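You operate a simulated robot arm through the tools that you are given. There is no shell and no other tool.

You run a simulated robot arm. Do the job below in one go: nothing can be reset, and whatever is moved stays where it is left.

TASK
Cover the screw press stack with the pale cover board and green block, slide in, wedge, wind to mark 1.
Fine: board handle on the tray handle's side, block on the board's middle; burst no edge; the other blocks, the dark cover board and the tin jug stay.

It is judged by the outcome, as a careful person would: the job done as asked, and still so three seconds after it is handed in. It fails if anything else is knocked over, pushed out of place, dropped, spilled or broken. A push-on lid holds only when it is set on centred and level and pressed home; a screw cap is set on level and turned clockwise until tight.

THE ROBOT
A 6-joint arm with a two-finger gripper, fixed in place. Base frame: the origin is at the foot of the arm, x ahead of it, y to its left, z up. Readings come in mm, rad, newtons and seconds.
Its first joint turns from -2.897 to 2.897 rad. Payload 2.45 kg.
The tool frame sits at the grasp point between the pads (the TCP): z along the fingers, y along the line on which they close. The tips reach 20 mm beyond it. The gripper opens to 140 mm. The gripper's body begins 168 mm behind the TCP.
Orientation is that of the tool frame in the base frame, as [roll, pitch, yaw] about the fixed x, y, z axes, in that order (R = Rz(yaw) Ry(pitch) Rx(roll)). With the fingers straight down and closing along the base's y, the tool's x points along the base's -x, its y along +y and its z along -z.

THE INTERFACE
- The arm moves only by the tool jog_arm. Its argument "increments" is a list of rows, each a list of 7 numbers: the shift along the tool's x, y, z in units of 300 mm (1.0 is 300 mm), then the turn, a rotation vector about the tool's x, y, z in units of 90 degrees (1.0 is 90 degrees), then the opening, from 0 (shut) to 1 (fully open). In form: [[x, y, z, rx, ry, rz, jaw], ...]. A call has 1 to 20 rows; each row is the pose to reach, as a shift and turn from the pose commanded when the call began, along the tool's axes at that moment. A call with a number of a shift or a turn outside -1 to 1 is refused whole. A row lasts 0.2 s, in which the tool goes at most 50 mm and 0.15 rad; a call with a longer step from one row to the next is refused whole, and so is a gripper value outside its range. Where a pose cannot be reached the arm comes as near as it can. A force on the tool above 70 N (or 10 N above the force at the start of the call, whichever is more), or a blocked arm, ends the call early, and 0.2 s more pass. Each finger travels about 45 mm/s and halts on what it meets, pressing with about 33 N; the grip force reading is that of the motor and also rises with nothing between the fingers. The clock runs only during rows and for 0.2 s after the last one: add rows that repeat a pose to give the fingers time. It gives the time, the measured TCP pose, the force on the tool (base axes), the opening and the grip force at its end, in the units of the frame above (readings bear some noise), with the torque about the TCP (base axes, N m) and any sound that the robot's microphone picked up, and new pictures: "views" is both (left out), scene, wrist or none.
- Cameras (640 x 400 px; columns grow to the right, rows downward): "scene" is fixed at [401.9, 498.9, 1660.7]; the picture's right is [-0.32, -0.95, 0.00], its down [-0.66, 0.22, -0.72] and it looks along [0.69, -0.23, -0.69] (base axes); focal length 214 px, centre (320, 200). "wrist" rides on the gripper at [78, 11, -209] in the tool frame; the picture's right is [-0.14, 0.99, 0.00], its down [-0.92, -0.13, -0.37] and it looks along [-0.36, -0.05, 0.93] (tool axes); focal length 280 px, centre (320, 200). There is no depth. A picture from a camera that has moved, and an enlarged one, comes with that camera's place and axes in the base frame and with its lens.
- inspect(camera, box): a new picture of the part [left, top, right, bottom] of that camera's present view, enlarged. It takes no simulated time.
- job_done(): hands the job in; it is judged then, once.

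Nothing tells you positions but the pictures and the camera data. Unless the task says otherwise, let go and move clear before handing in.

The tools are called after "Call:" as a command line: name --pt "numbers of a row" for each row, then --argument value for the rest, lists and objects as JSON in quotes. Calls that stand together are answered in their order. jog_arm: Moves the arm, as the interface text tells. Its arguments: {"type":"object","properties":{"increments":{"type":"array"},"views":{"type":"string","enum":["both","scene","wrist","none"]}},"required":["increments"]} The other tools are called the same way: inspect (camera, box) takes an enlarged picture of a part of a camera's view; job_done () hands the job in.

At the start:

```text
t: 0.0
eef_pos: [528.3, 202.7, 1543.0]
tcp_rot: [3.141, 0.0, -3.141]
wrist_force: [0.9, -0.1, -0.6]
wrist_torque: [0.0, -0.02, -0.02]
grip_width: 140.0
finger_force: 0.0
```

scene: 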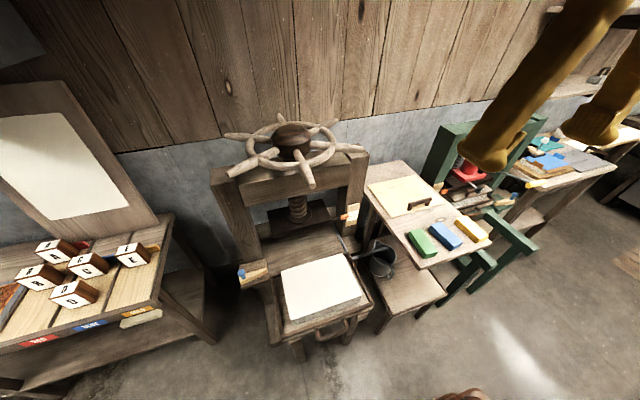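
wrist: 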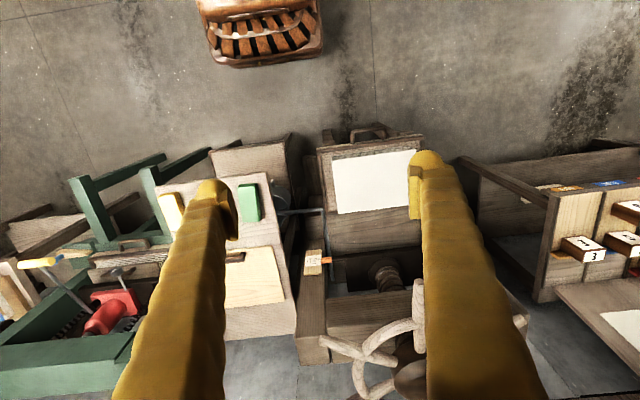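

I see a screw press with a spoked handwheel on top, a pale sheet on a pulled-out tray with a handle in front, and a side table with a pale board, coloured blocks and a tin jug. I'll look closer before moving.

Call:
inspect --camera "scene" --box '[210, 110, 390, 360]'

Call:
inspect --camera "scene" --box '[330, 150, 510, 320]'

Call:
inspect --camera "scene" --box '[0, 200, 220, 360]'

Call:
inspect --camera "wrist" --box '[120, 110, 560, 400]'

```text
1.60 times, centred on (300, 235) of scene
camera zoom: at [401.9, 498.9, 1660.7], right [-0.32, -0.95, 0.0], down [-0.66, 0.22, -0.72], along [0.69, -0.23, -0.69], focal length 343 px, centre (352, 144)
```

zoom: 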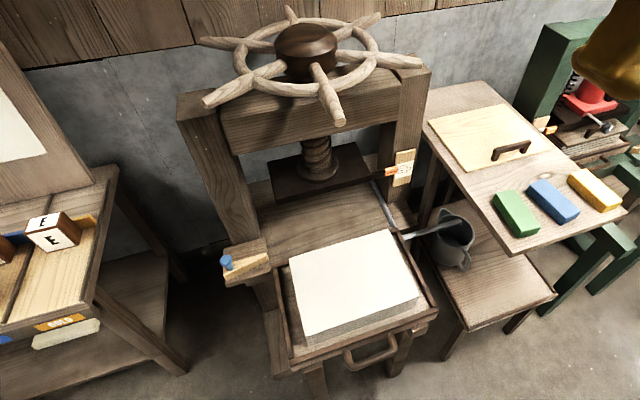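

```text
2.35 times, centred on (420, 235) of scene
camera zoom: at [401.9, 498.9, 1660.7], right [-0.32, -0.95, 0.0], down [-0.66, 0.22, -0.72], along [0.69, -0.23, -0.69], focal length 505 px, centre (85, 118)
```

zoom: 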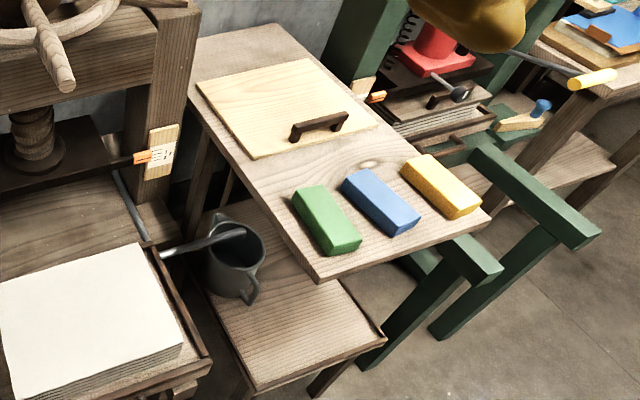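

```text
2.50 times, centred on (110, 280) of scene
camera zoom: at [401.9, 498.9, 1660.7], right [-0.32, -0.95, 0.0], down [-0.66, 0.22, -0.72], along [0.69, -0.23, -0.69], focal length 536 px, centre (845, 0)
```

zoom: 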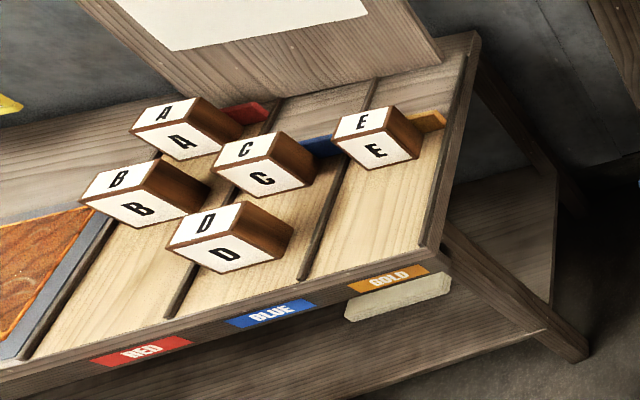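

```text
1.38 times, centred on (340, 255) of wrist
camera zoom: at [450.9, 214.4, 1752.3], right [0.14, 0.99, 0.0], down [0.92, -0.13, 0.37], along [0.36, -0.05, -0.93], focal length 387 px, centre (292, 124)
```

zoom: 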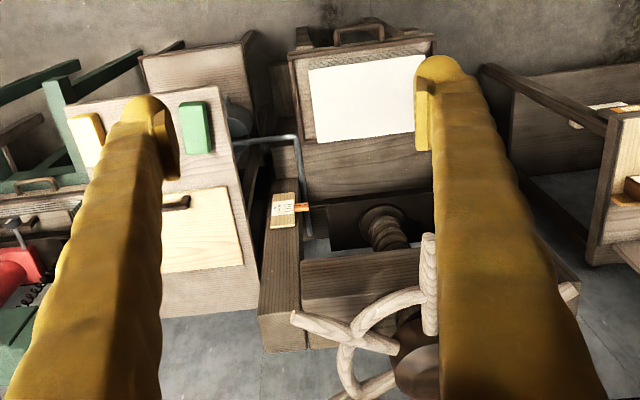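

I see the wedge with its blue knob on a bracket on the left upright and a scale with an orange pointer on the right upright. I'll zoom tighter on the fine details.

Call:
inspect --camera "scene" --box '[225, 240, 305, 290]'

Call:
inspect --camera "scene" --box '[325, 190, 405, 240]'

Call:
inspect --camera "scene" --box '[420, 120, 580, 220]'

Call:
inspect --camera "scene" --box '[215, 110, 375, 210]'

Call:
inspect --camera "scene" --box '[265, 240, 395, 360]'

Call:
inspect --camera "wrist" --box '[270, 110, 430, 210]'

Call:
inspect --camera "wrist" --box '[270, 210, 430, 310]'

```text
8.00 times, centred on (265, 265) of scene
camera zoom: at [401.9, 498.9, 1660.7], right [-0.32, -0.95, 0.0], down [-0.66, 0.22, -0.72], along [0.69, -0.23, -0.69], focal length 1716 px, centre (760, -320)
```

zoom: 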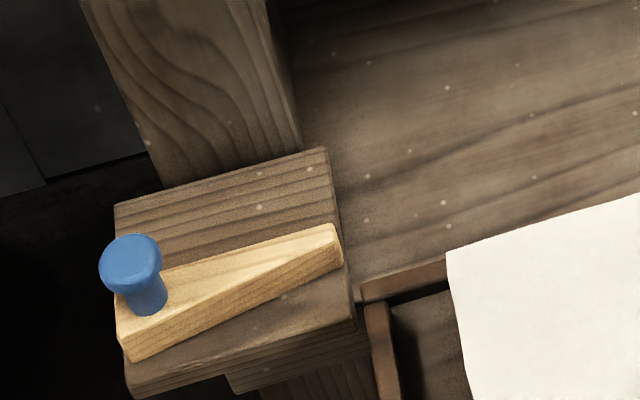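

```text
8.00 times, centred on (365, 215) of scene
camera zoom: at [401.9, 498.9, 1660.7], right [-0.32, -0.95, 0.0], down [-0.66, 0.22, -0.72], along [0.69, -0.23, -0.69], focal length 1716 px, centre (-40, 80)
```

zoom: 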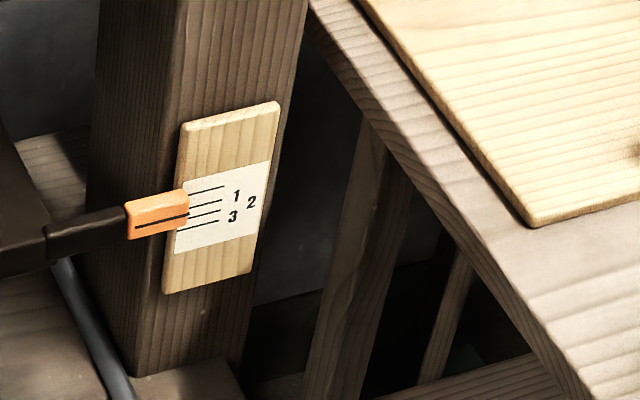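

```text
4.00 times, centred on (500, 170) of scene
camera zoom: at [401.9, 498.9, 1660.7], right [-0.32, -0.95, 0.0], down [-0.66, 0.22, -0.72], along [0.69, -0.23, -0.69], focal length 858 px, centre (-400, 320)
```

zoom: 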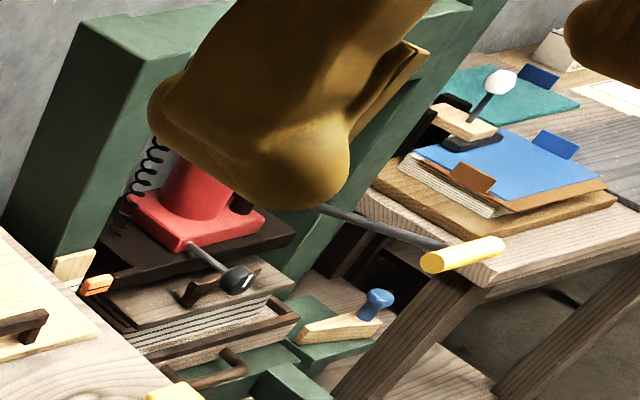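

```text
4.00 times, centred on (295, 160) of scene
camera zoom: at [401.9, 498.9, 1660.7], right [-0.32, -0.95, 0.0], down [-0.66, 0.22, -0.72], along [0.69, -0.23, -0.69], focal length 858 px, centre (420, 360)
```

zoom: 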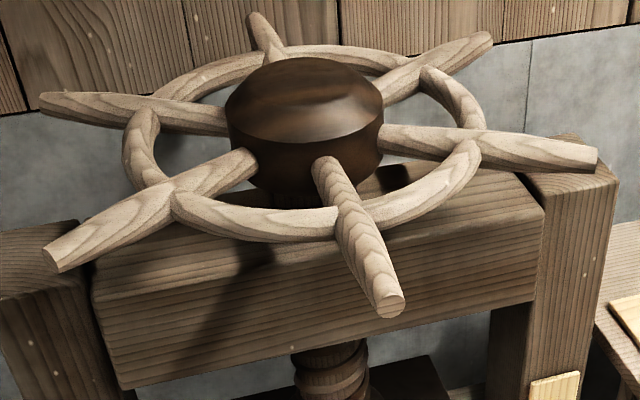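

```text
3.33 times, centred on (330, 300) of scene
camera zoom: at [401.9, 498.9, 1660.7], right [-0.32, -0.95, 0.0], down [-0.66, 0.22, -0.72], along [0.69, -0.23, -0.69], focal length 715 px, centre (287, -133)
```

zoom: 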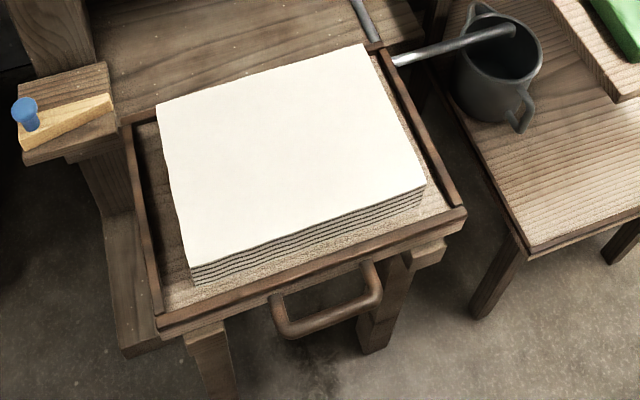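

```text
4.00 times, centred on (350, 160) of wrist
camera zoom: at [450.9, 214.4, 1752.3], right [0.14, 0.99, 0.0], down [0.92, -0.13, 0.37], along [0.36, -0.05, -0.93], focal length 1122 px, centre (200, 360)
```

zoom: 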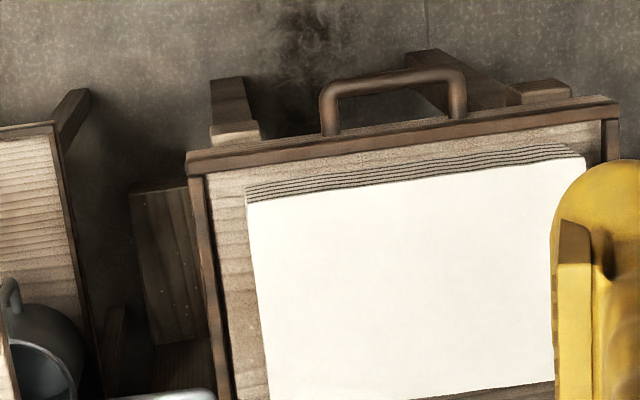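

```text
4.00 times, centred on (350, 260) of wrist
camera zoom: at [450.9, 214.4, 1752.3], right [0.14, 0.99, 0.0], down [0.92, -0.13, 0.37], along [0.36, -0.05, -0.93], focal length 1122 px, centre (200, -40)
```

zoom: 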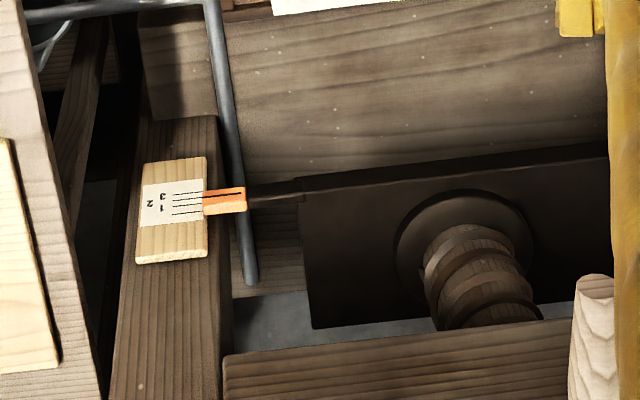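

The stack's top seems to be at about z 773, centred near (801, 367). The pale board lies at about z 940 with its handle near (929, -164), and the wheel hub is near (1132, 366). I'll bring the wrist camera over the tray and wedge for a closer look.

Call:
jog_arm --pt "-0.037 0.066 0.1 0 0 0 1" --pt "-0.075 0.131 0.2 0 0 0 1" --pt "-0.112 0.197 0.3 0 0 0 1" --pt "-0.149 0.263 0.4 0 0 0 1" --pt "-0.187 0.329 0.5 0 0 0 1" --pt "-0.224 0.394 0.6 0 0 0 1" --pt "-0.261 0.46 0.7 0 0 0 1" --pt "-0.298 0.526 0.8 0 0 0 1" --pt "-0.336 0.591 0.9 0 0 0 1" --pt "-0.373 0.657 1.0 0 0 0 1"

```text
t: 2.2
eef_pos: [641.1, 399.6, 1243.1]
tcp_rot: [3.141, 0.001, 3.139]
wrist_force: [-0.5, 0.2, 0.1]
wrist_torque: [0.05, 0.01, -0.02]
grip_width: 140.0
finger_force: 0.0
camera wrist: at [562.9, 410.7, 1452.9], right [0.14, 0.99, 0.0], down [0.92, -0.13, 0.37], along [0.37, -0.05, -0.93], focal length 280 px, centre (320, 200)
```

scene: 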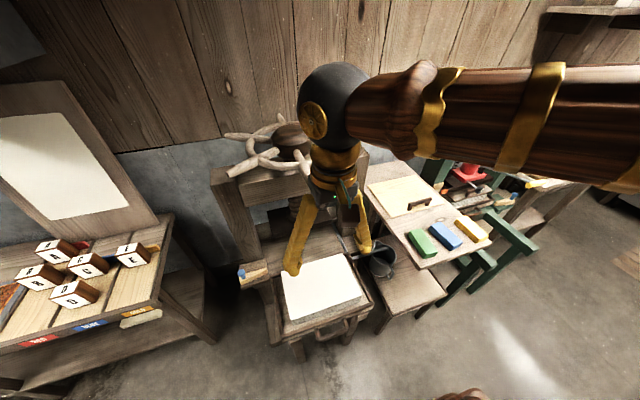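
wrist: 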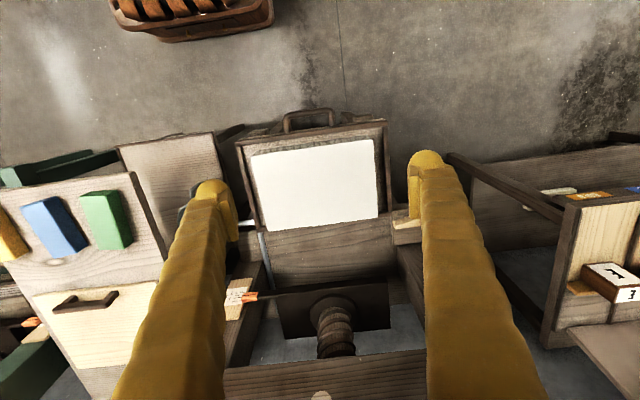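

The wedge bracket is on the left, at roughly x 870–940, y 570–680. I'll move the wrist camera closer to it.

Call:
jog_arm --pt "-0.06 0.083 0.11 0 0 0 1" --pt "-0.12 0.167 0.22 0 0 0 1" --pt "-0.18 0.25 0.33 0 0 0 1" --pt "-0.24 0.333 0.44 0 0 0 1" --pt "-0.3 0.417 0.55 0 0 0 1" --pt "-0.35 0.5 0.66 0 0 0 1"

Call:
inspect --camera "wrist" --box '[220, 100, 420, 300]'

Call:
inspect --camera "wrist" --box '[0, 60, 320, 260]'

```text
t: 3.6
eef_pos: [746.1, 548.4, 1044.5]
tcp_rot: [-3.141, 0.003, 3.141]
wrist_force: [0.1, -0.7, 1.2]
wrist_torque: [0.05, -0.01, 0.01]
grip_width: 140.0
finger_force: 0.0
camera wrist: at [668.4, 560.9, 1255.2], right [0.14, 0.99, 0.0], down [0.92, -0.13, 0.37], along [0.37, -0.05, -0.93], focal length 280 px, centre (320, 200)
```

scene: 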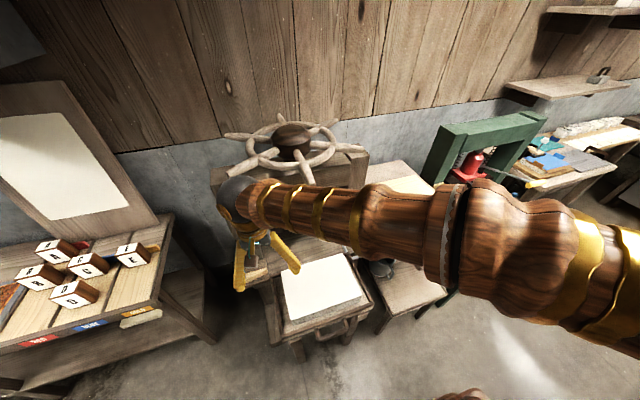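
wrist: 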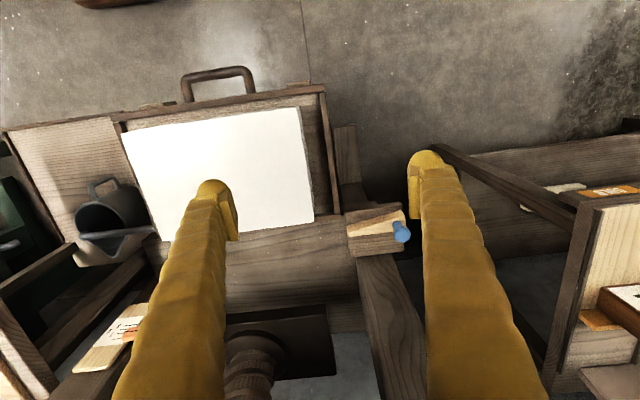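

```text
2.00 times, centred on (320, 200) of wrist
camera zoom: at [668.4, 560.9, 1255.2], right [0.14, 0.99, 0.0], down [0.92, -0.13, 0.37], along [0.37, -0.05, -0.93], focal length 561 px, centre (320, 200)
```

zoom: 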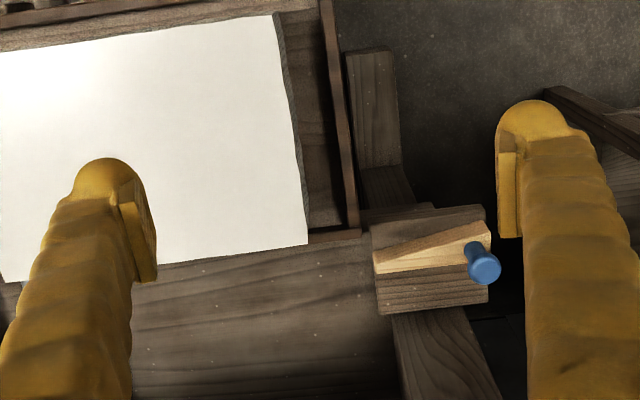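

```text
2.00 times, centred on (160, 160) of wrist
camera zoom: at [668.4, 560.9, 1255.2], right [0.14, 0.99, 0.0], down [0.92, -0.13, 0.37], along [0.37, -0.05, -0.93], focal length 561 px, centre (640, 280)
```

zoom: 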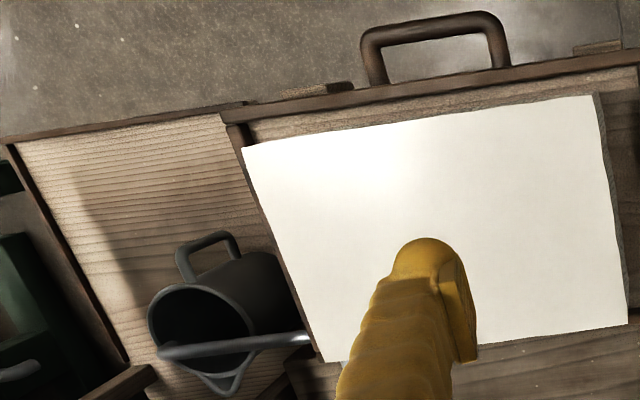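

I see the wedge on its bracket: thin end toward the tray, blue knob outboard, slanted edge facing forward. I'll zoom in more to see how it engages.

Call:
inspect --camera "wrist" --box '[320, 175, 420, 275]'

Call:
inspect --camera "wrist" --box '[280, 100, 380, 200]'

Call:
inspect --camera "wrist" --box '[80, 260, 180, 360]'

Call:
inspect --camera "scene" --box '[480, 170, 540, 210]'

Call:
inspect --camera "wrist" --box '[230, 220, 390, 360]'

```text
4.00 times, centred on (370, 225) of wrist
camera zoom: at [668.4, 560.9, 1255.2], right [0.14, 0.99, 0.0], down [0.92, -0.13, 0.37], along [0.37, -0.05, -0.93], focal length 1122 px, centre (120, 100)
```

zoom: 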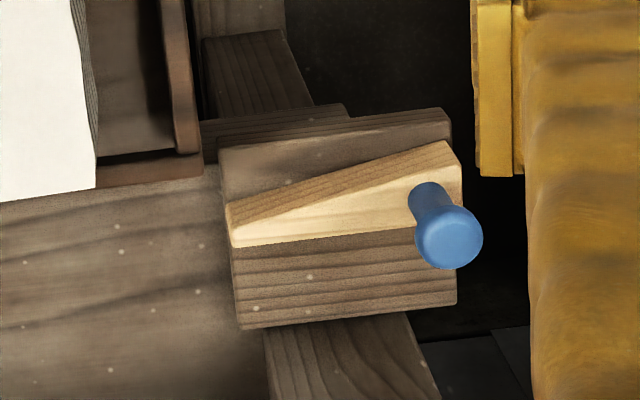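

```text
4.00 times, centred on (330, 150) of wrist
camera zoom: at [668.4, 560.9, 1255.2], right [0.14, 0.99, 0.0], down [0.92, -0.13, 0.37], along [0.37, -0.05, -0.93], focal length 1122 px, centre (280, 400)
```

zoom: 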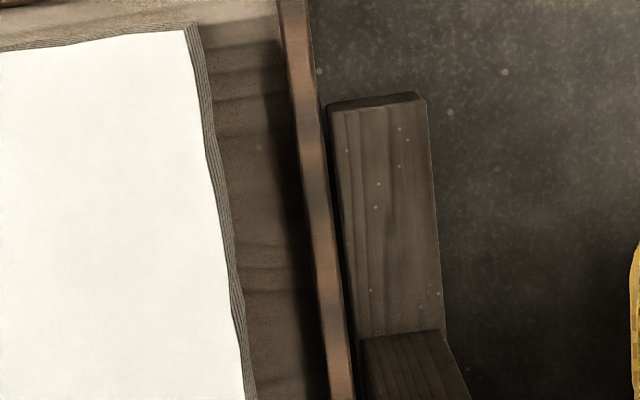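

```text
4.00 times, centred on (130, 310) of wrist
camera zoom: at [668.4, 560.9, 1255.2], right [0.14, 0.99, 0.0], down [0.92, -0.13, 0.37], along [0.37, -0.05, -0.93], focal length 1122 px, centre (1080, -240)
```

zoom: 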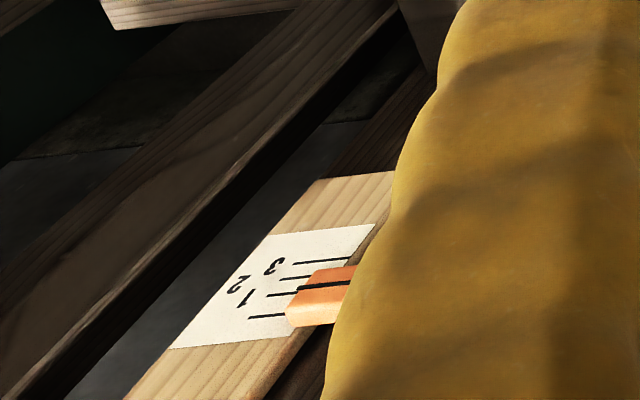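

```text
10.00 times, centred on (510, 190) of scene
camera zoom: at [401.9, 498.9, 1660.7], right [-0.32, -0.95, 0.0], down [-0.66, 0.22, -0.72], along [0.69, -0.23, -0.69], focal length 2145 px, centre (-1580, 300)
```

zoom: 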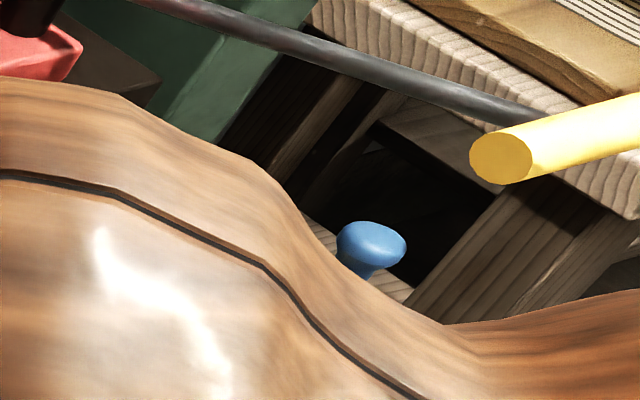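

```text
2.86 times, centred on (310, 290) of wrist
camera zoom: at [668.4, 560.9, 1255.2], right [0.14, 0.99, 0.0], down [0.92, -0.13, 0.37], along [0.37, -0.05, -0.93], focal length 801 px, centre (349, -57)
```

zoom: 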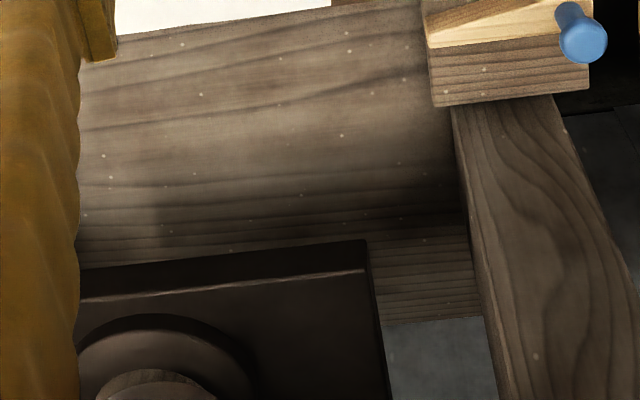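

The scale's unlabelled top line is followed by 1, 2 and 3, and the pointer reads near the top. I'll check that level-on later. Now I'm going over the side table to look at the board and green block.

Call:
jog_arm --pt "0.1 -0.06 -0.1 0 0 0 1" --pt "0.2 -0.15 -0.2 0 0 0 1" --pt "0.3 -0.25 -0.28 0 0 0 1" --pt "0.35 -0.38 -0.35 0 0 0 1" --pt "0.35 -0.53 -0.4 0 0 0 1" --pt "0.35 -0.69 -0.45 0 0 0 1" --pt "0.35 -0.84 -0.5 0 0 0 1" --pt "0.35 -1.0 -0.5 0 0 0 1" --views "none"

Call:
jog_arm --pt "0 -0.15 0 0 0 0 1" --pt "0 -0.3 0 0 0 0 1" --pt "0 -0.45 0 0 0 0 1" --pt "0 -0.6 0 0 0 0 1" --pt "-0.1 -0.7 0 0 0 0 1" --pt "-0.2 -0.8 0 0 0 0 1" --pt "-0.3 -0.9 0 0 0 0 1" --pt "-0.4 -1.0 0 0 0 0 1"

Call:
inspect --camera "wrist" --box '[220, 100, 420, 300]'

```text
refused: row 2 steps farther than a row can; nothing moved
```

```text
t: 5.4
eef_pos: [865.2, 250.0, 1044.5]
tcp_rot: [-3.141, 0.0, -3.141]
wrist_force: [0.4, -0.1, 0.3]
wrist_torque: [0.01, 0.03, 0.01]
grip_width: 140.2
finger_force: 0.1
camera wrist: at [788.1, 261.9, 1254.3], right [0.14, 0.99, 0.0], down [0.92, -0.13, 0.37], along [0.37, -0.05, -0.93], focal length 280 px, centre (320, 200)
```

scene: 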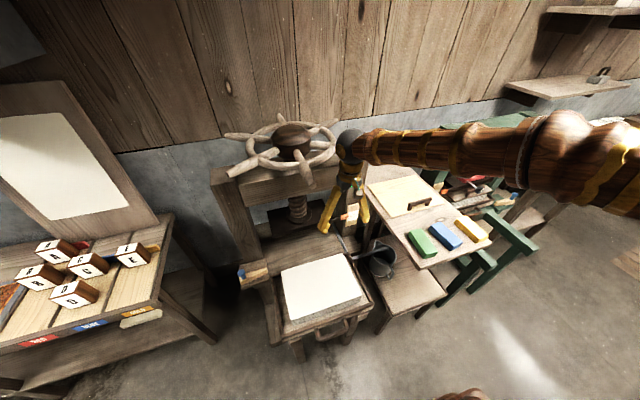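
wrist: 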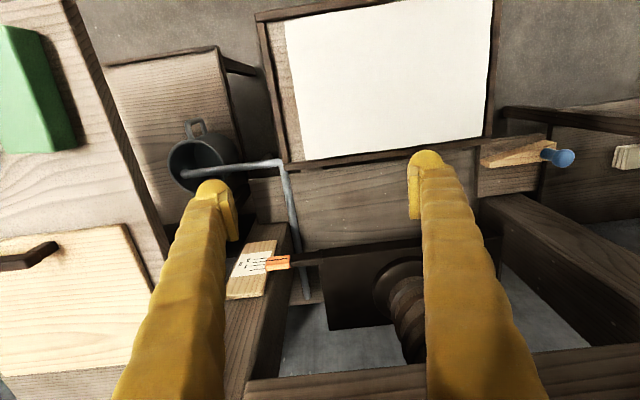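

```text
2.00 times, centred on (320, 200) of wrist
camera zoom: at [788.1, 261.9, 1254.3], right [0.14, 0.99, 0.0], down [0.92, -0.13, 0.37], along [0.37, -0.05, -0.93], focal length 561 px, centre (320, 200)
```

zoom: 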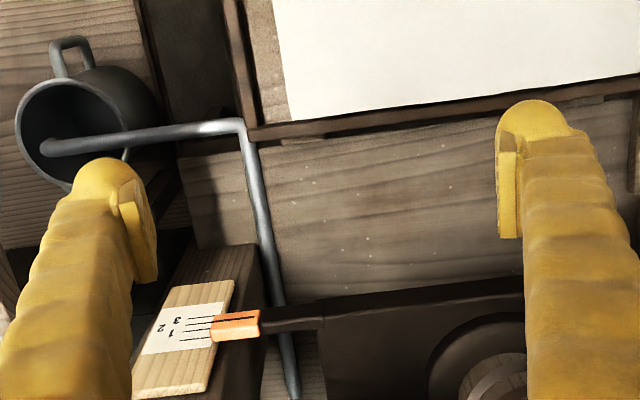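

The previous call was refused, so only the sideways move ran, but it went clear of everything. I'm backing off and going over to the side table with carefully sized steps.

Call:
jog_arm --pt "0.1 -0.05 -0.08 0 0 0 1" --pt "0.2 -0.13 -0.16 0 0 0 1" --pt "0.28 -0.23 -0.24 0 0 0 1" --pt "0.28 -0.35 -0.32 0 0 0 1" --pt "0.28 -0.48 -0.4 0 0 0 1" --pt "0.28 -0.61 -0.48 0 0 0 1" --pt "0.28 -0.75 -0.52 0 0 0 1" --pt "0.28 -0.9 -0.52 0 0 0 1" --pt "0.28 -1.0 -0.52 0 0 0 1"

```text
t: 7.4
eef_pos: [781.5, -50.5, 1198.5]
tcp_rot: [3.141, 0.001, 3.14]
wrist_force: [0.3, -0.4, -0.9]
wrist_torque: [0.0, 0.03, -0.03]
grip_width: 140.0
finger_force: 0.2
camera wrist: at [703.3, -38.1, 1409.5], right [0.14, 0.99, 0.0], down [0.92, -0.13, 0.37], along [0.36, -0.05, -0.93], focal length 280 px, centre (320, 200)
```

scene: 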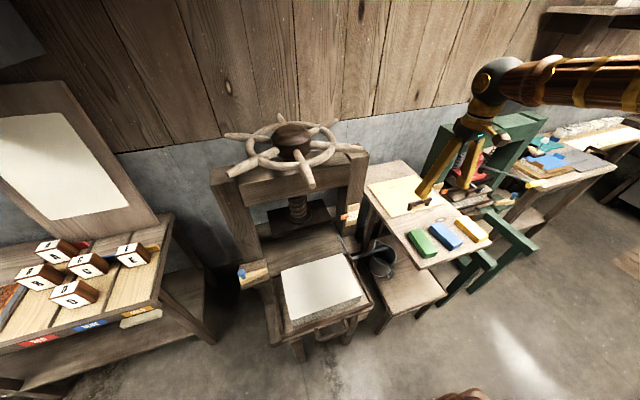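
wrist: 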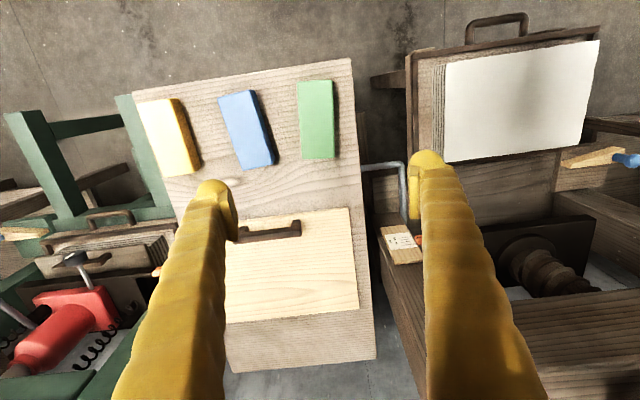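

Now I see the pale board with its handle toward me and the three blocks in front of it. I'm zooming for accurate positions.

Call:
inspect --camera "wrist" --box '[210, 195, 370, 325]'

Call:
inspect --camera "wrist" --box '[120, 60, 380, 200]'

Call:
inspect --camera "scene" --box '[365, 170, 455, 225]'

Call:
inspect --camera "wrist" --box '[360, 200, 440, 280]'

Call:
inspect --camera "wrist" --box '[0, 180, 180, 330]'

```text
3.08 times, centred on (290, 260) of wrist
camera zoom: at [703.3, -38.1, 1409.5], right [0.14, 0.99, 0.0], down [0.92, -0.13, 0.37], along [0.36, -0.05, -0.93], focal length 863 px, centre (412, 15)
```

zoom: 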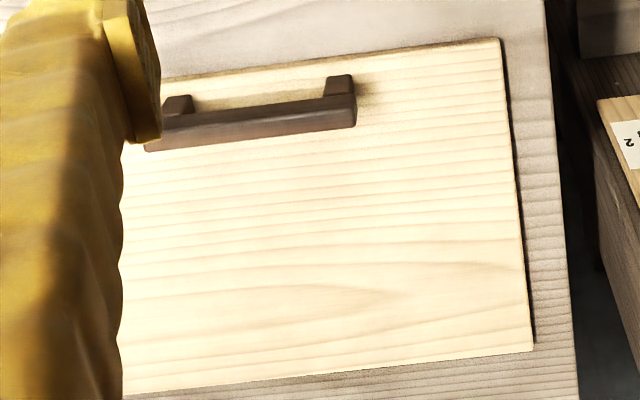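

```text
2.46 times, centred on (250, 130) of wrist
camera zoom: at [703.3, -38.1, 1409.5], right [0.14, 0.99, 0.0], down [0.92, -0.13, 0.37], along [0.36, -0.05, -0.93], focal length 690 px, centre (492, 372)
```

zoom: 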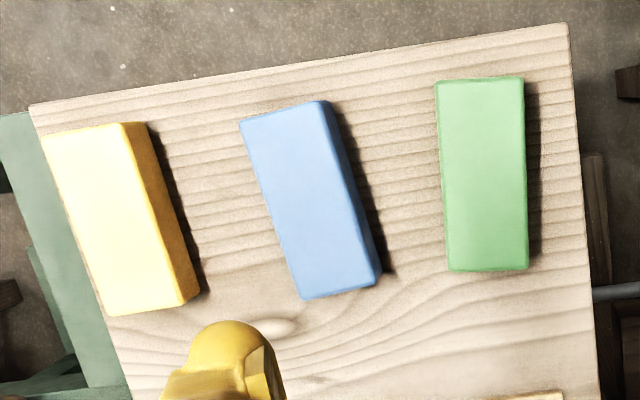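

```text
7.11 times, centred on (410, 198) of scene
camera zoom: at [401.9, 498.9, 1660.7], right [-0.32, -0.95, 0.0], down [-0.66, 0.22, -0.72], along [0.69, -0.23, -0.69], focal length 1525 px, centre (-320, 218)
```

zoom: 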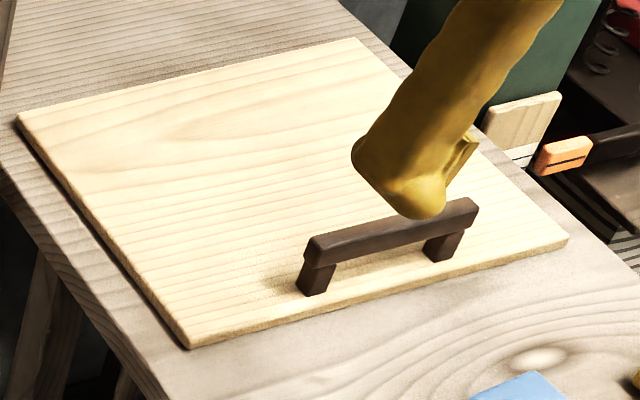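

```text
5.00 times, centred on (400, 240) of wrist
camera zoom: at [703.3, -38.1, 1409.5], right [0.14, 0.99, 0.0], down [0.92, -0.13, 0.37], along [0.36, -0.05, -0.93], focal length 1402 px, centre (-80, 0)
```

zoom: 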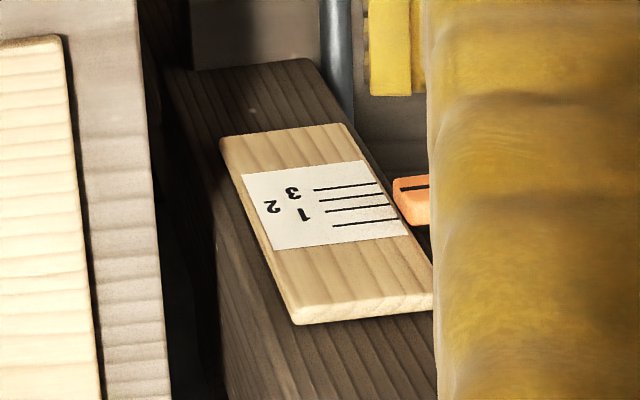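

```text
2.67 times, centred on (90, 255) of wrist
camera zoom: at [703.3, -38.1, 1409.5], right [0.14, 0.99, 0.0], down [0.92, -0.13, 0.37], along [0.36, -0.05, -0.93], focal length 748 px, centre (933, 53)
```

zoom: 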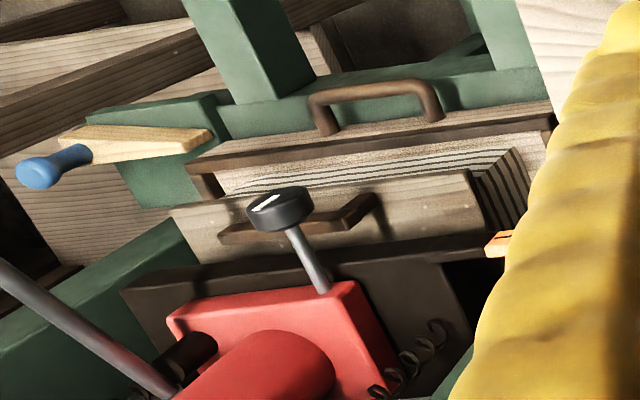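

The pale board's top seems to be about z 929. Its handle bar runs along y, centred near (930, -163), with its top around z 966. I'll turn the gripper 90° and hover above the handle.

Call:
jog_arm --pt "-0.041 -0.032 0.02 0 0 0.083 1" --pt "-0.083 -0.063 0.04 0 0 0.167 1" --pt "-0.124 -0.095 0.06 0 0 0.25 1" --pt "-0.165 -0.126 0.08 0 0 0.333 1" --pt "-0.206 -0.158 0.1 0 0 0.417 1" --pt "-0.248 -0.189 0.12 0 0 0.5 1" --pt "-0.289 -0.221 0.14 0 0 0.583 1" --pt "-0.33 -0.252 0.16 0 0 0.667 1" --pt "-0.371 -0.284 0.18 0 0 0.75 1" --pt "-0.413 -0.315 0.2 0 0 0.833 1" --pt "-0.454 -0.347 0.22 0 0 0.917 1" --pt "-0.495 -0.378 0.24 0 0 1.0 1"

```text
t: 10.0
eef_pos: [929.6, -163.8, 1128.3]
tcp_rot: [3.141, 0.001, 1.57]
wrist_force: [-1.4, 0.1, 0.9]
wrist_torque: [-0.02, -0.03, 0.0]
grip_width: 139.9
finger_force: 0.0
camera wrist: at [942.0, -85.2, 1338.5], right [0.99, -0.14, 0.0], down [-0.13, -0.92, 0.37], along [-0.05, -0.37, -0.93], focal length 280 px, centre (320, 200)
```

scene: 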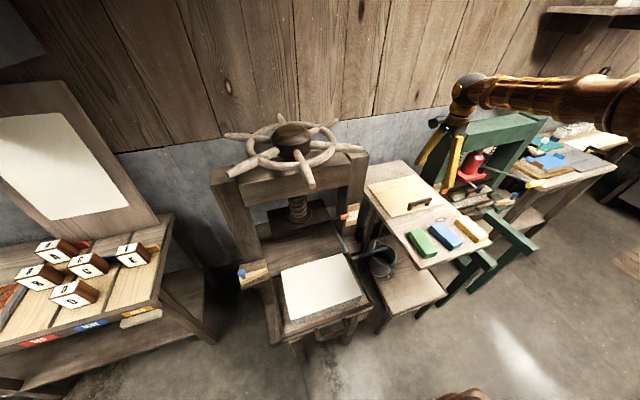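
wrist: 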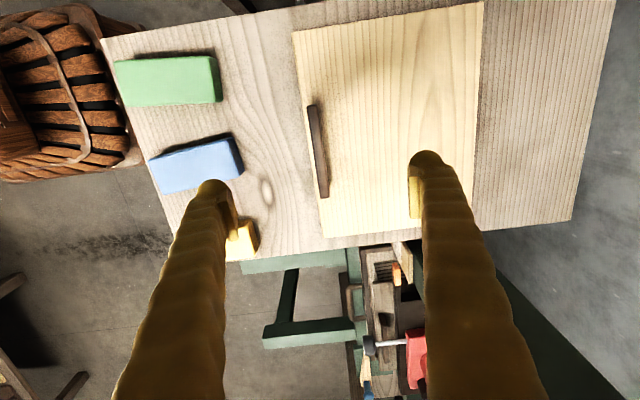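

The board, its handle and the blocks are now viewed from above. I'm zooming in to fix the handle's position.

Call:
inspect --camera "wrist" --box '[260, 80, 400, 240]'

Call:
inspect --camera "wrist" --box '[100, 0, 500, 250]'

```text
2.50 times, centred on (330, 160) of wrist
camera zoom: at [942.0, -85.2, 1338.5], right [0.99, -0.14, 0.0], down [-0.13, -0.92, 0.37], along [-0.05, -0.37, -0.93], focal length 701 px, centre (295, 300)
```

zoom: 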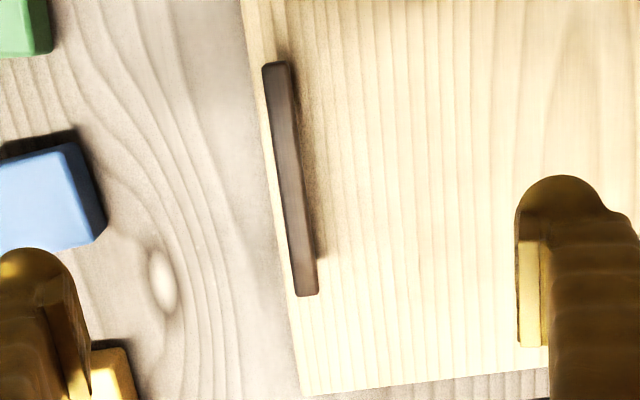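

```text
1.60 times, centred on (300, 125) of wrist
camera zoom: at [942.0, -85.2, 1338.5], right [0.99, -0.14, 0.0], down [-0.13, -0.92, 0.37], along [-0.05, -0.37, -0.93], focal length 449 px, centre (352, 320)
```

zoom: 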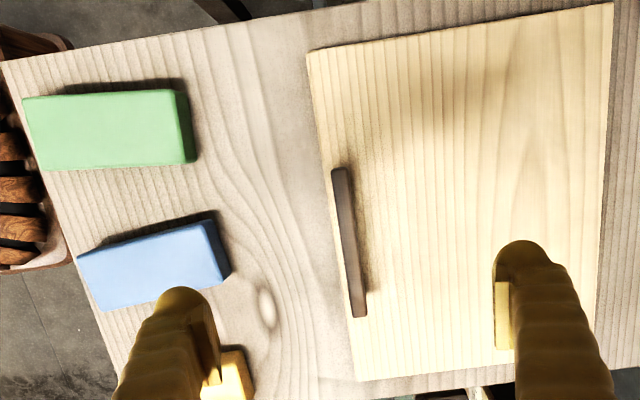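

The handle centre is at about (929, -163), and the tool is right above it. I'll narrow the jaws and descend to just around the bar, then check.

Call:
jog_arm --pt "0 0 0.1 0 0 0 0.22" --pt "0 0 0.2 0 0 0 0.22" --pt "0 0 0.28 0 0 0 0.22" --pt "0 0 0.34 0 0 0 0.22" --pt "0 0 0.38 0 0 0 0.22" --pt "0 0 0.42 0 0 0 0.22" --pt "0 0 0.45 0 0 0 0.22" --pt "0 0 0.48 0 0 0 0.22"

Call:
inspect --camera "wrist" --box '[240, 100, 400, 260]'

Call:
inspect --camera "scene" --box '[365, 170, 455, 225]'

```text
t: 11.8
eef_pos: [930.1, -164.3, 983.0]
tcp_rot: [3.141, 0.0, 1.569]
wrist_force: [0.4, -0.4, -0.2]
wrist_torque: [0.03, 0.03, -0.01]
grip_width: 30.6
finger_force: 0.1
camera wrist: at [941.2, -84.9, 1194.1], right [0.99, -0.14, 0.0], down [-0.13, -0.92, 0.37], along [-0.05, -0.36, -0.93], focal length 280 px, centre (320, 200)
```

scene: 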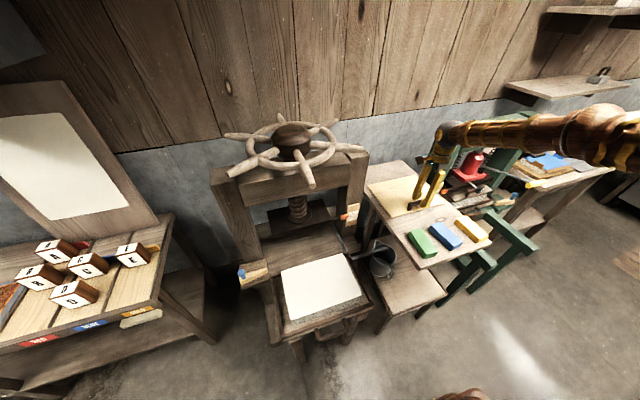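
wrist: 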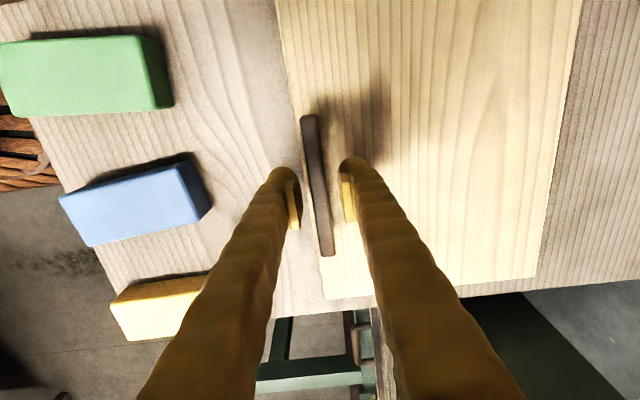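

```text
2.50 times, centred on (320, 180) of wrist
camera zoom: at [941.2, -84.9, 1194.1], right [0.99, -0.14, 0.0], down [-0.13, -0.92, 0.37], along [-0.05, -0.36, -0.93], focal length 701 px, centre (320, 250)
```

zoom: 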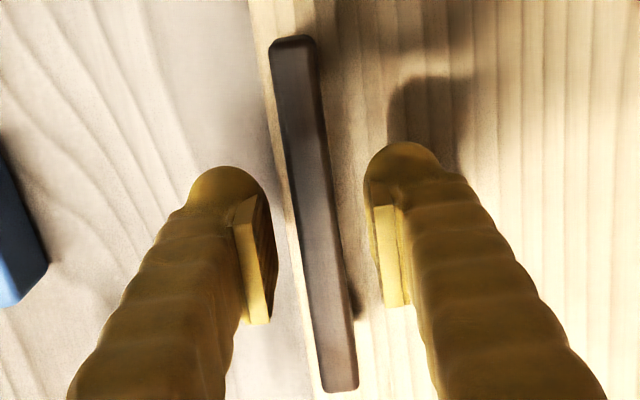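

```text
7.11 times, centred on (410, 198) of scene
camera zoom: at [401.9, 498.9, 1660.7], right [-0.32, -0.95, 0.0], down [-0.66, 0.22, -0.72], along [0.69, -0.23, -0.69], focal length 1525 px, centre (-320, 218)
```

zoom: 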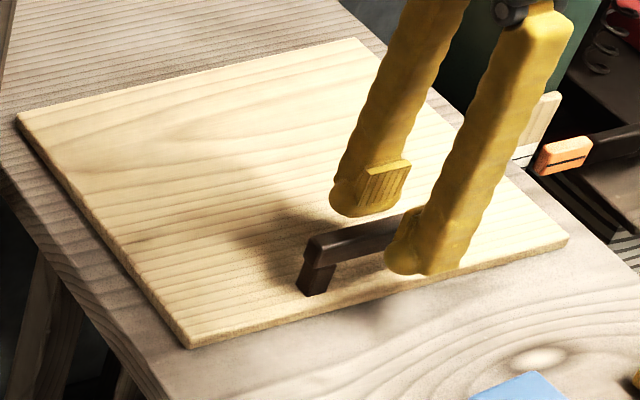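

The fingers straddle the bar well. I'm lowering gently in small steps and watching the force.

Call:
jog_arm --pt "0 0 0.03 0 0 0 0.2" --pt "0 0 0.06 0 0 0 0.2" --pt "0 0 0.08 0 0 0 0.2" --pt "0 0 0.08 0 0 0 0.2" --views "none"

Call:
inspect --camera "scene" --box '[375, 180, 445, 225]'

```text
t: 12.8
eef_pos: [929.8, -164.7, 960.4]
tcp_rot: [3.141, 0.0, 1.572]
wrist_force: [0.1, -0.9, -0.3]
wrist_torque: [-0.01, 0.01, -0.02]
grip_width: 27.8
finger_force: 0.0
```

```text
8.89 times, centred on (410, 202) of scene
camera zoom: at [401.9, 498.9, 1660.7], right [-0.32, -0.95, 0.0], down [-0.66, 0.22, -0.72], along [0.69, -0.23, -0.69], focal length 1906 px, centre (-480, 178)
```

zoom: 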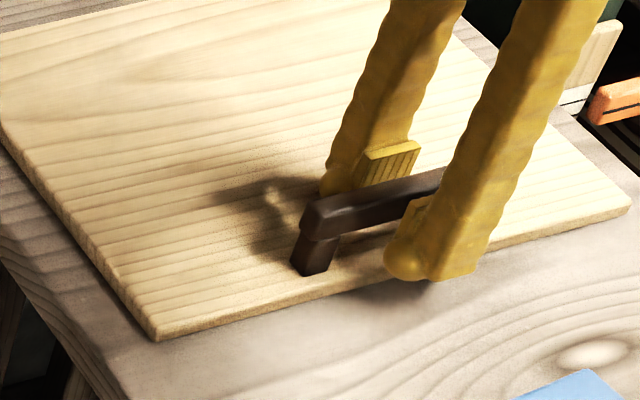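

Call:
jog_arm --pt "0 0 0.012 0 0 0 0.19" --pt "0 0 0.024 0 0 0 0.19" --pt "0 0 0.024 0 0 0 0.19" --views "none"

Call:
inspect --camera "scene" --box '[375, 180, 445, 225]'

Call:
inspect --camera "wrist" --box '[260, 100, 400, 240]'

```text
t: 13.6
eef_pos: [929.8, -164.8, 951.9]
tcp_rot: [3.141, -0.001, 1.571]
wrist_force: [-1.2, 0.4, -0.1]
wrist_torque: [0.02, -0.02, 0.03]
grip_width: 26.7
finger_force: 0.1
```

```text
8.89 times, centred on (410, 202) of scene
camera zoom: at [401.9, 498.9, 1660.7], right [-0.32, -0.95, 0.0], down [-0.66, 0.22, -0.72], along [0.69, -0.23, -0.69], focal length 1906 px, centre (-480, 178)
```

zoom: 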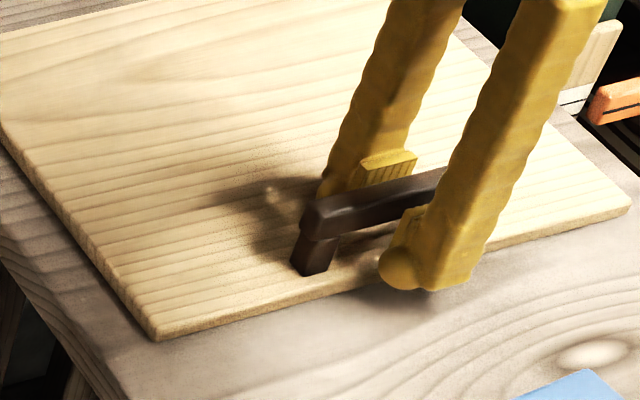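

```text
2.86 times, centred on (330, 170) of wrist
camera zoom: at [941.2, -84.9, 1163.0], right [0.99, -0.14, 0.0], down [-0.13, -0.92, 0.37], along [-0.05, -0.37, -0.93], focal length 801 px, centre (291, 286)
```

zoom: 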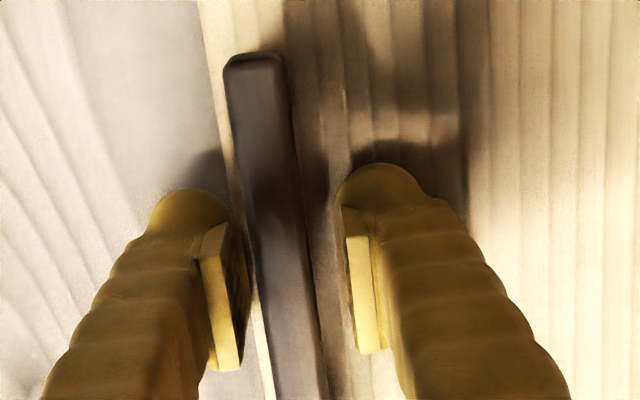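

No contact yet. I'll step down a little more to feel the board, so the fingertips will keep it from drooping.

Call:
jog_arm --pt "0 0 0.006 0 0 0 0.17" --pt "0 0 0.006 0 0 0 0.17" --views "none"

```text
t: 14.2
eef_pos: [929.6, -164.3, 952.1]
tcp_rot: [3.14, 0.001, 1.571]
wrist_force: [-0.4, -0.7, 10.9]
wrist_torque: [0.01, -0.23, -0.02]
grip_width: 23.5
finger_force: 0.0
```

I felt the board at about z 932. I'm easing up slightly and closing on the bar.

Call:
jog_arm --pt "0 0 -0.003 0 0 0 0.17" --pt "0 0 -0.005 0 0 0 0.1" --pt "0 0 -0.005 0 0 0 0.0" --pt "0 0 -0.005 0 0 0 0.0" --pt "0 0 -0.005 0 0 0 0.0"

Call:
inspect --camera "scene" --box '[375, 180, 445, 225]'

```text
t: 15.4
eef_pos: [929.5, -164.4, 951.8]
tcp_rot: [-3.14, 0.001, 1.572]
wrist_force: [-0.9, 0.3, -0.9]
wrist_torque: [0.02, 0.03, 0.07]
grip_width: 8.7
finger_force: 33.2
camera wrist: at [941.1, -85.1, 1162.7], right [0.99, -0.14, 0.0], down [-0.13, -0.92, 0.37], along [-0.05, -0.36, -0.93], focal length 280 px, centre (320, 200)
```

scene: 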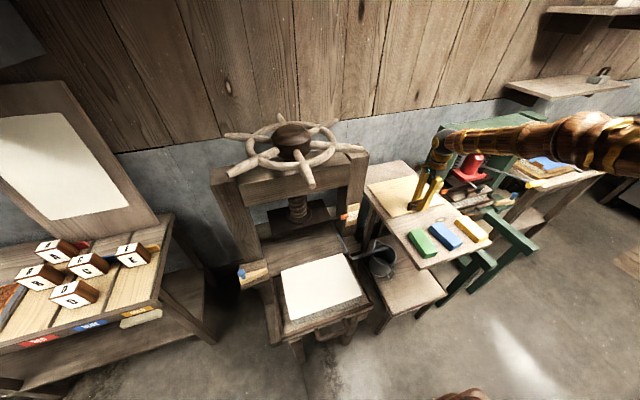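
wrist: 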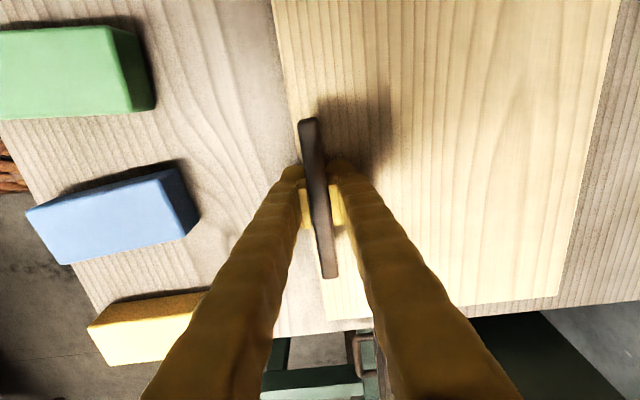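

```text
8.89 times, centred on (410, 202) of scene
camera zoom: at [401.9, 498.9, 1660.7], right [-0.32, -0.95, 0.0], down [-0.66, 0.22, -0.72], along [0.69, -0.23, -0.69], focal length 1906 px, centre (-480, 178)
```

zoom: 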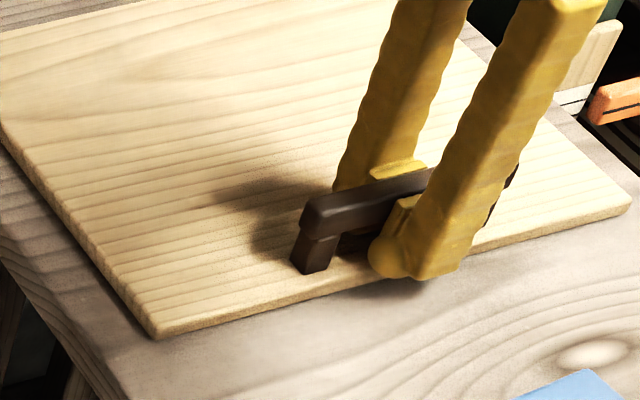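

Gripped at 33 N. I'll lift slowly and check the board's tilt.

Call:
jog_arm --pt "0 0 -0.01 0 0 0 0" --pt "0 0 -0.02 0 0 0 0" --pt "0 0 -0.04 0 0 0 0" --pt "0 0 -0.06 0 0 0 0" --pt "0 0 -0.08 0 0 0 0"

Call:
inspect --camera "scene" --box '[355, 150, 475, 225]'

```text
t: 16.6
eef_pos: [929.7, -164.0, 976.2]
tcp_rot: [3.141, 0.001, 1.572]
wrist_force: [-0.4, 0.1, -3.1]
wrist_torque: [0.01, 0.33, -0.03]
grip_width: 8.6
finger_force: 33.2
camera wrist: at [941.2, -85.1, 1186.9], right [0.99, -0.14, 0.0], down [-0.13, -0.92, 0.37], along [-0.05, -0.37, -0.93], focal length 280 px, centre (320, 200)
```

scene: 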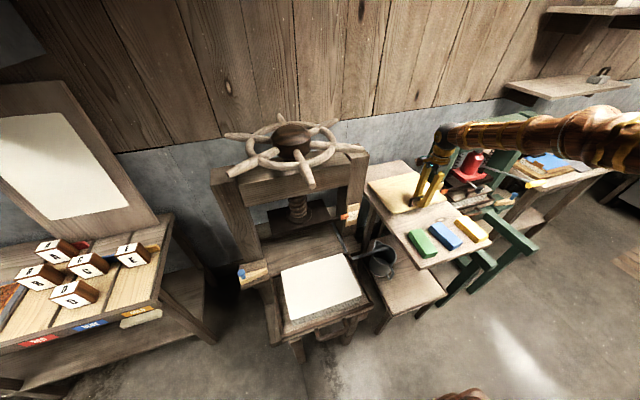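
wrist: 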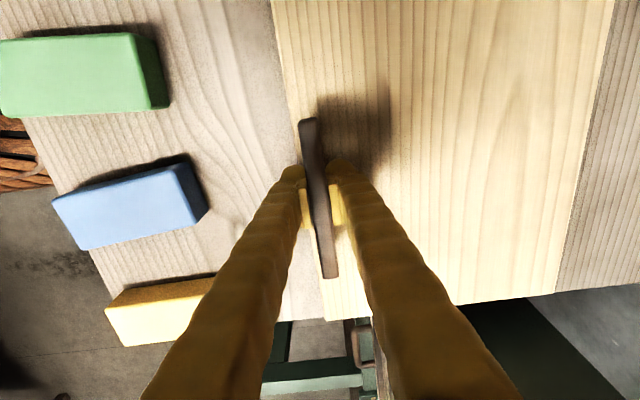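

```text
5.33 times, centred on (415, 188) of scene
camera zoom: at [401.9, 498.9, 1660.7], right [-0.32, -0.95, 0.0], down [-0.66, 0.22, -0.72], along [0.69, -0.23, -0.69], focal length 1144 px, centre (-187, 267)
```

zoom: 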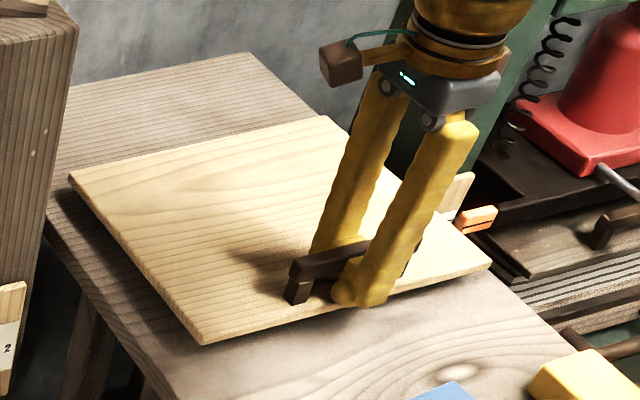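

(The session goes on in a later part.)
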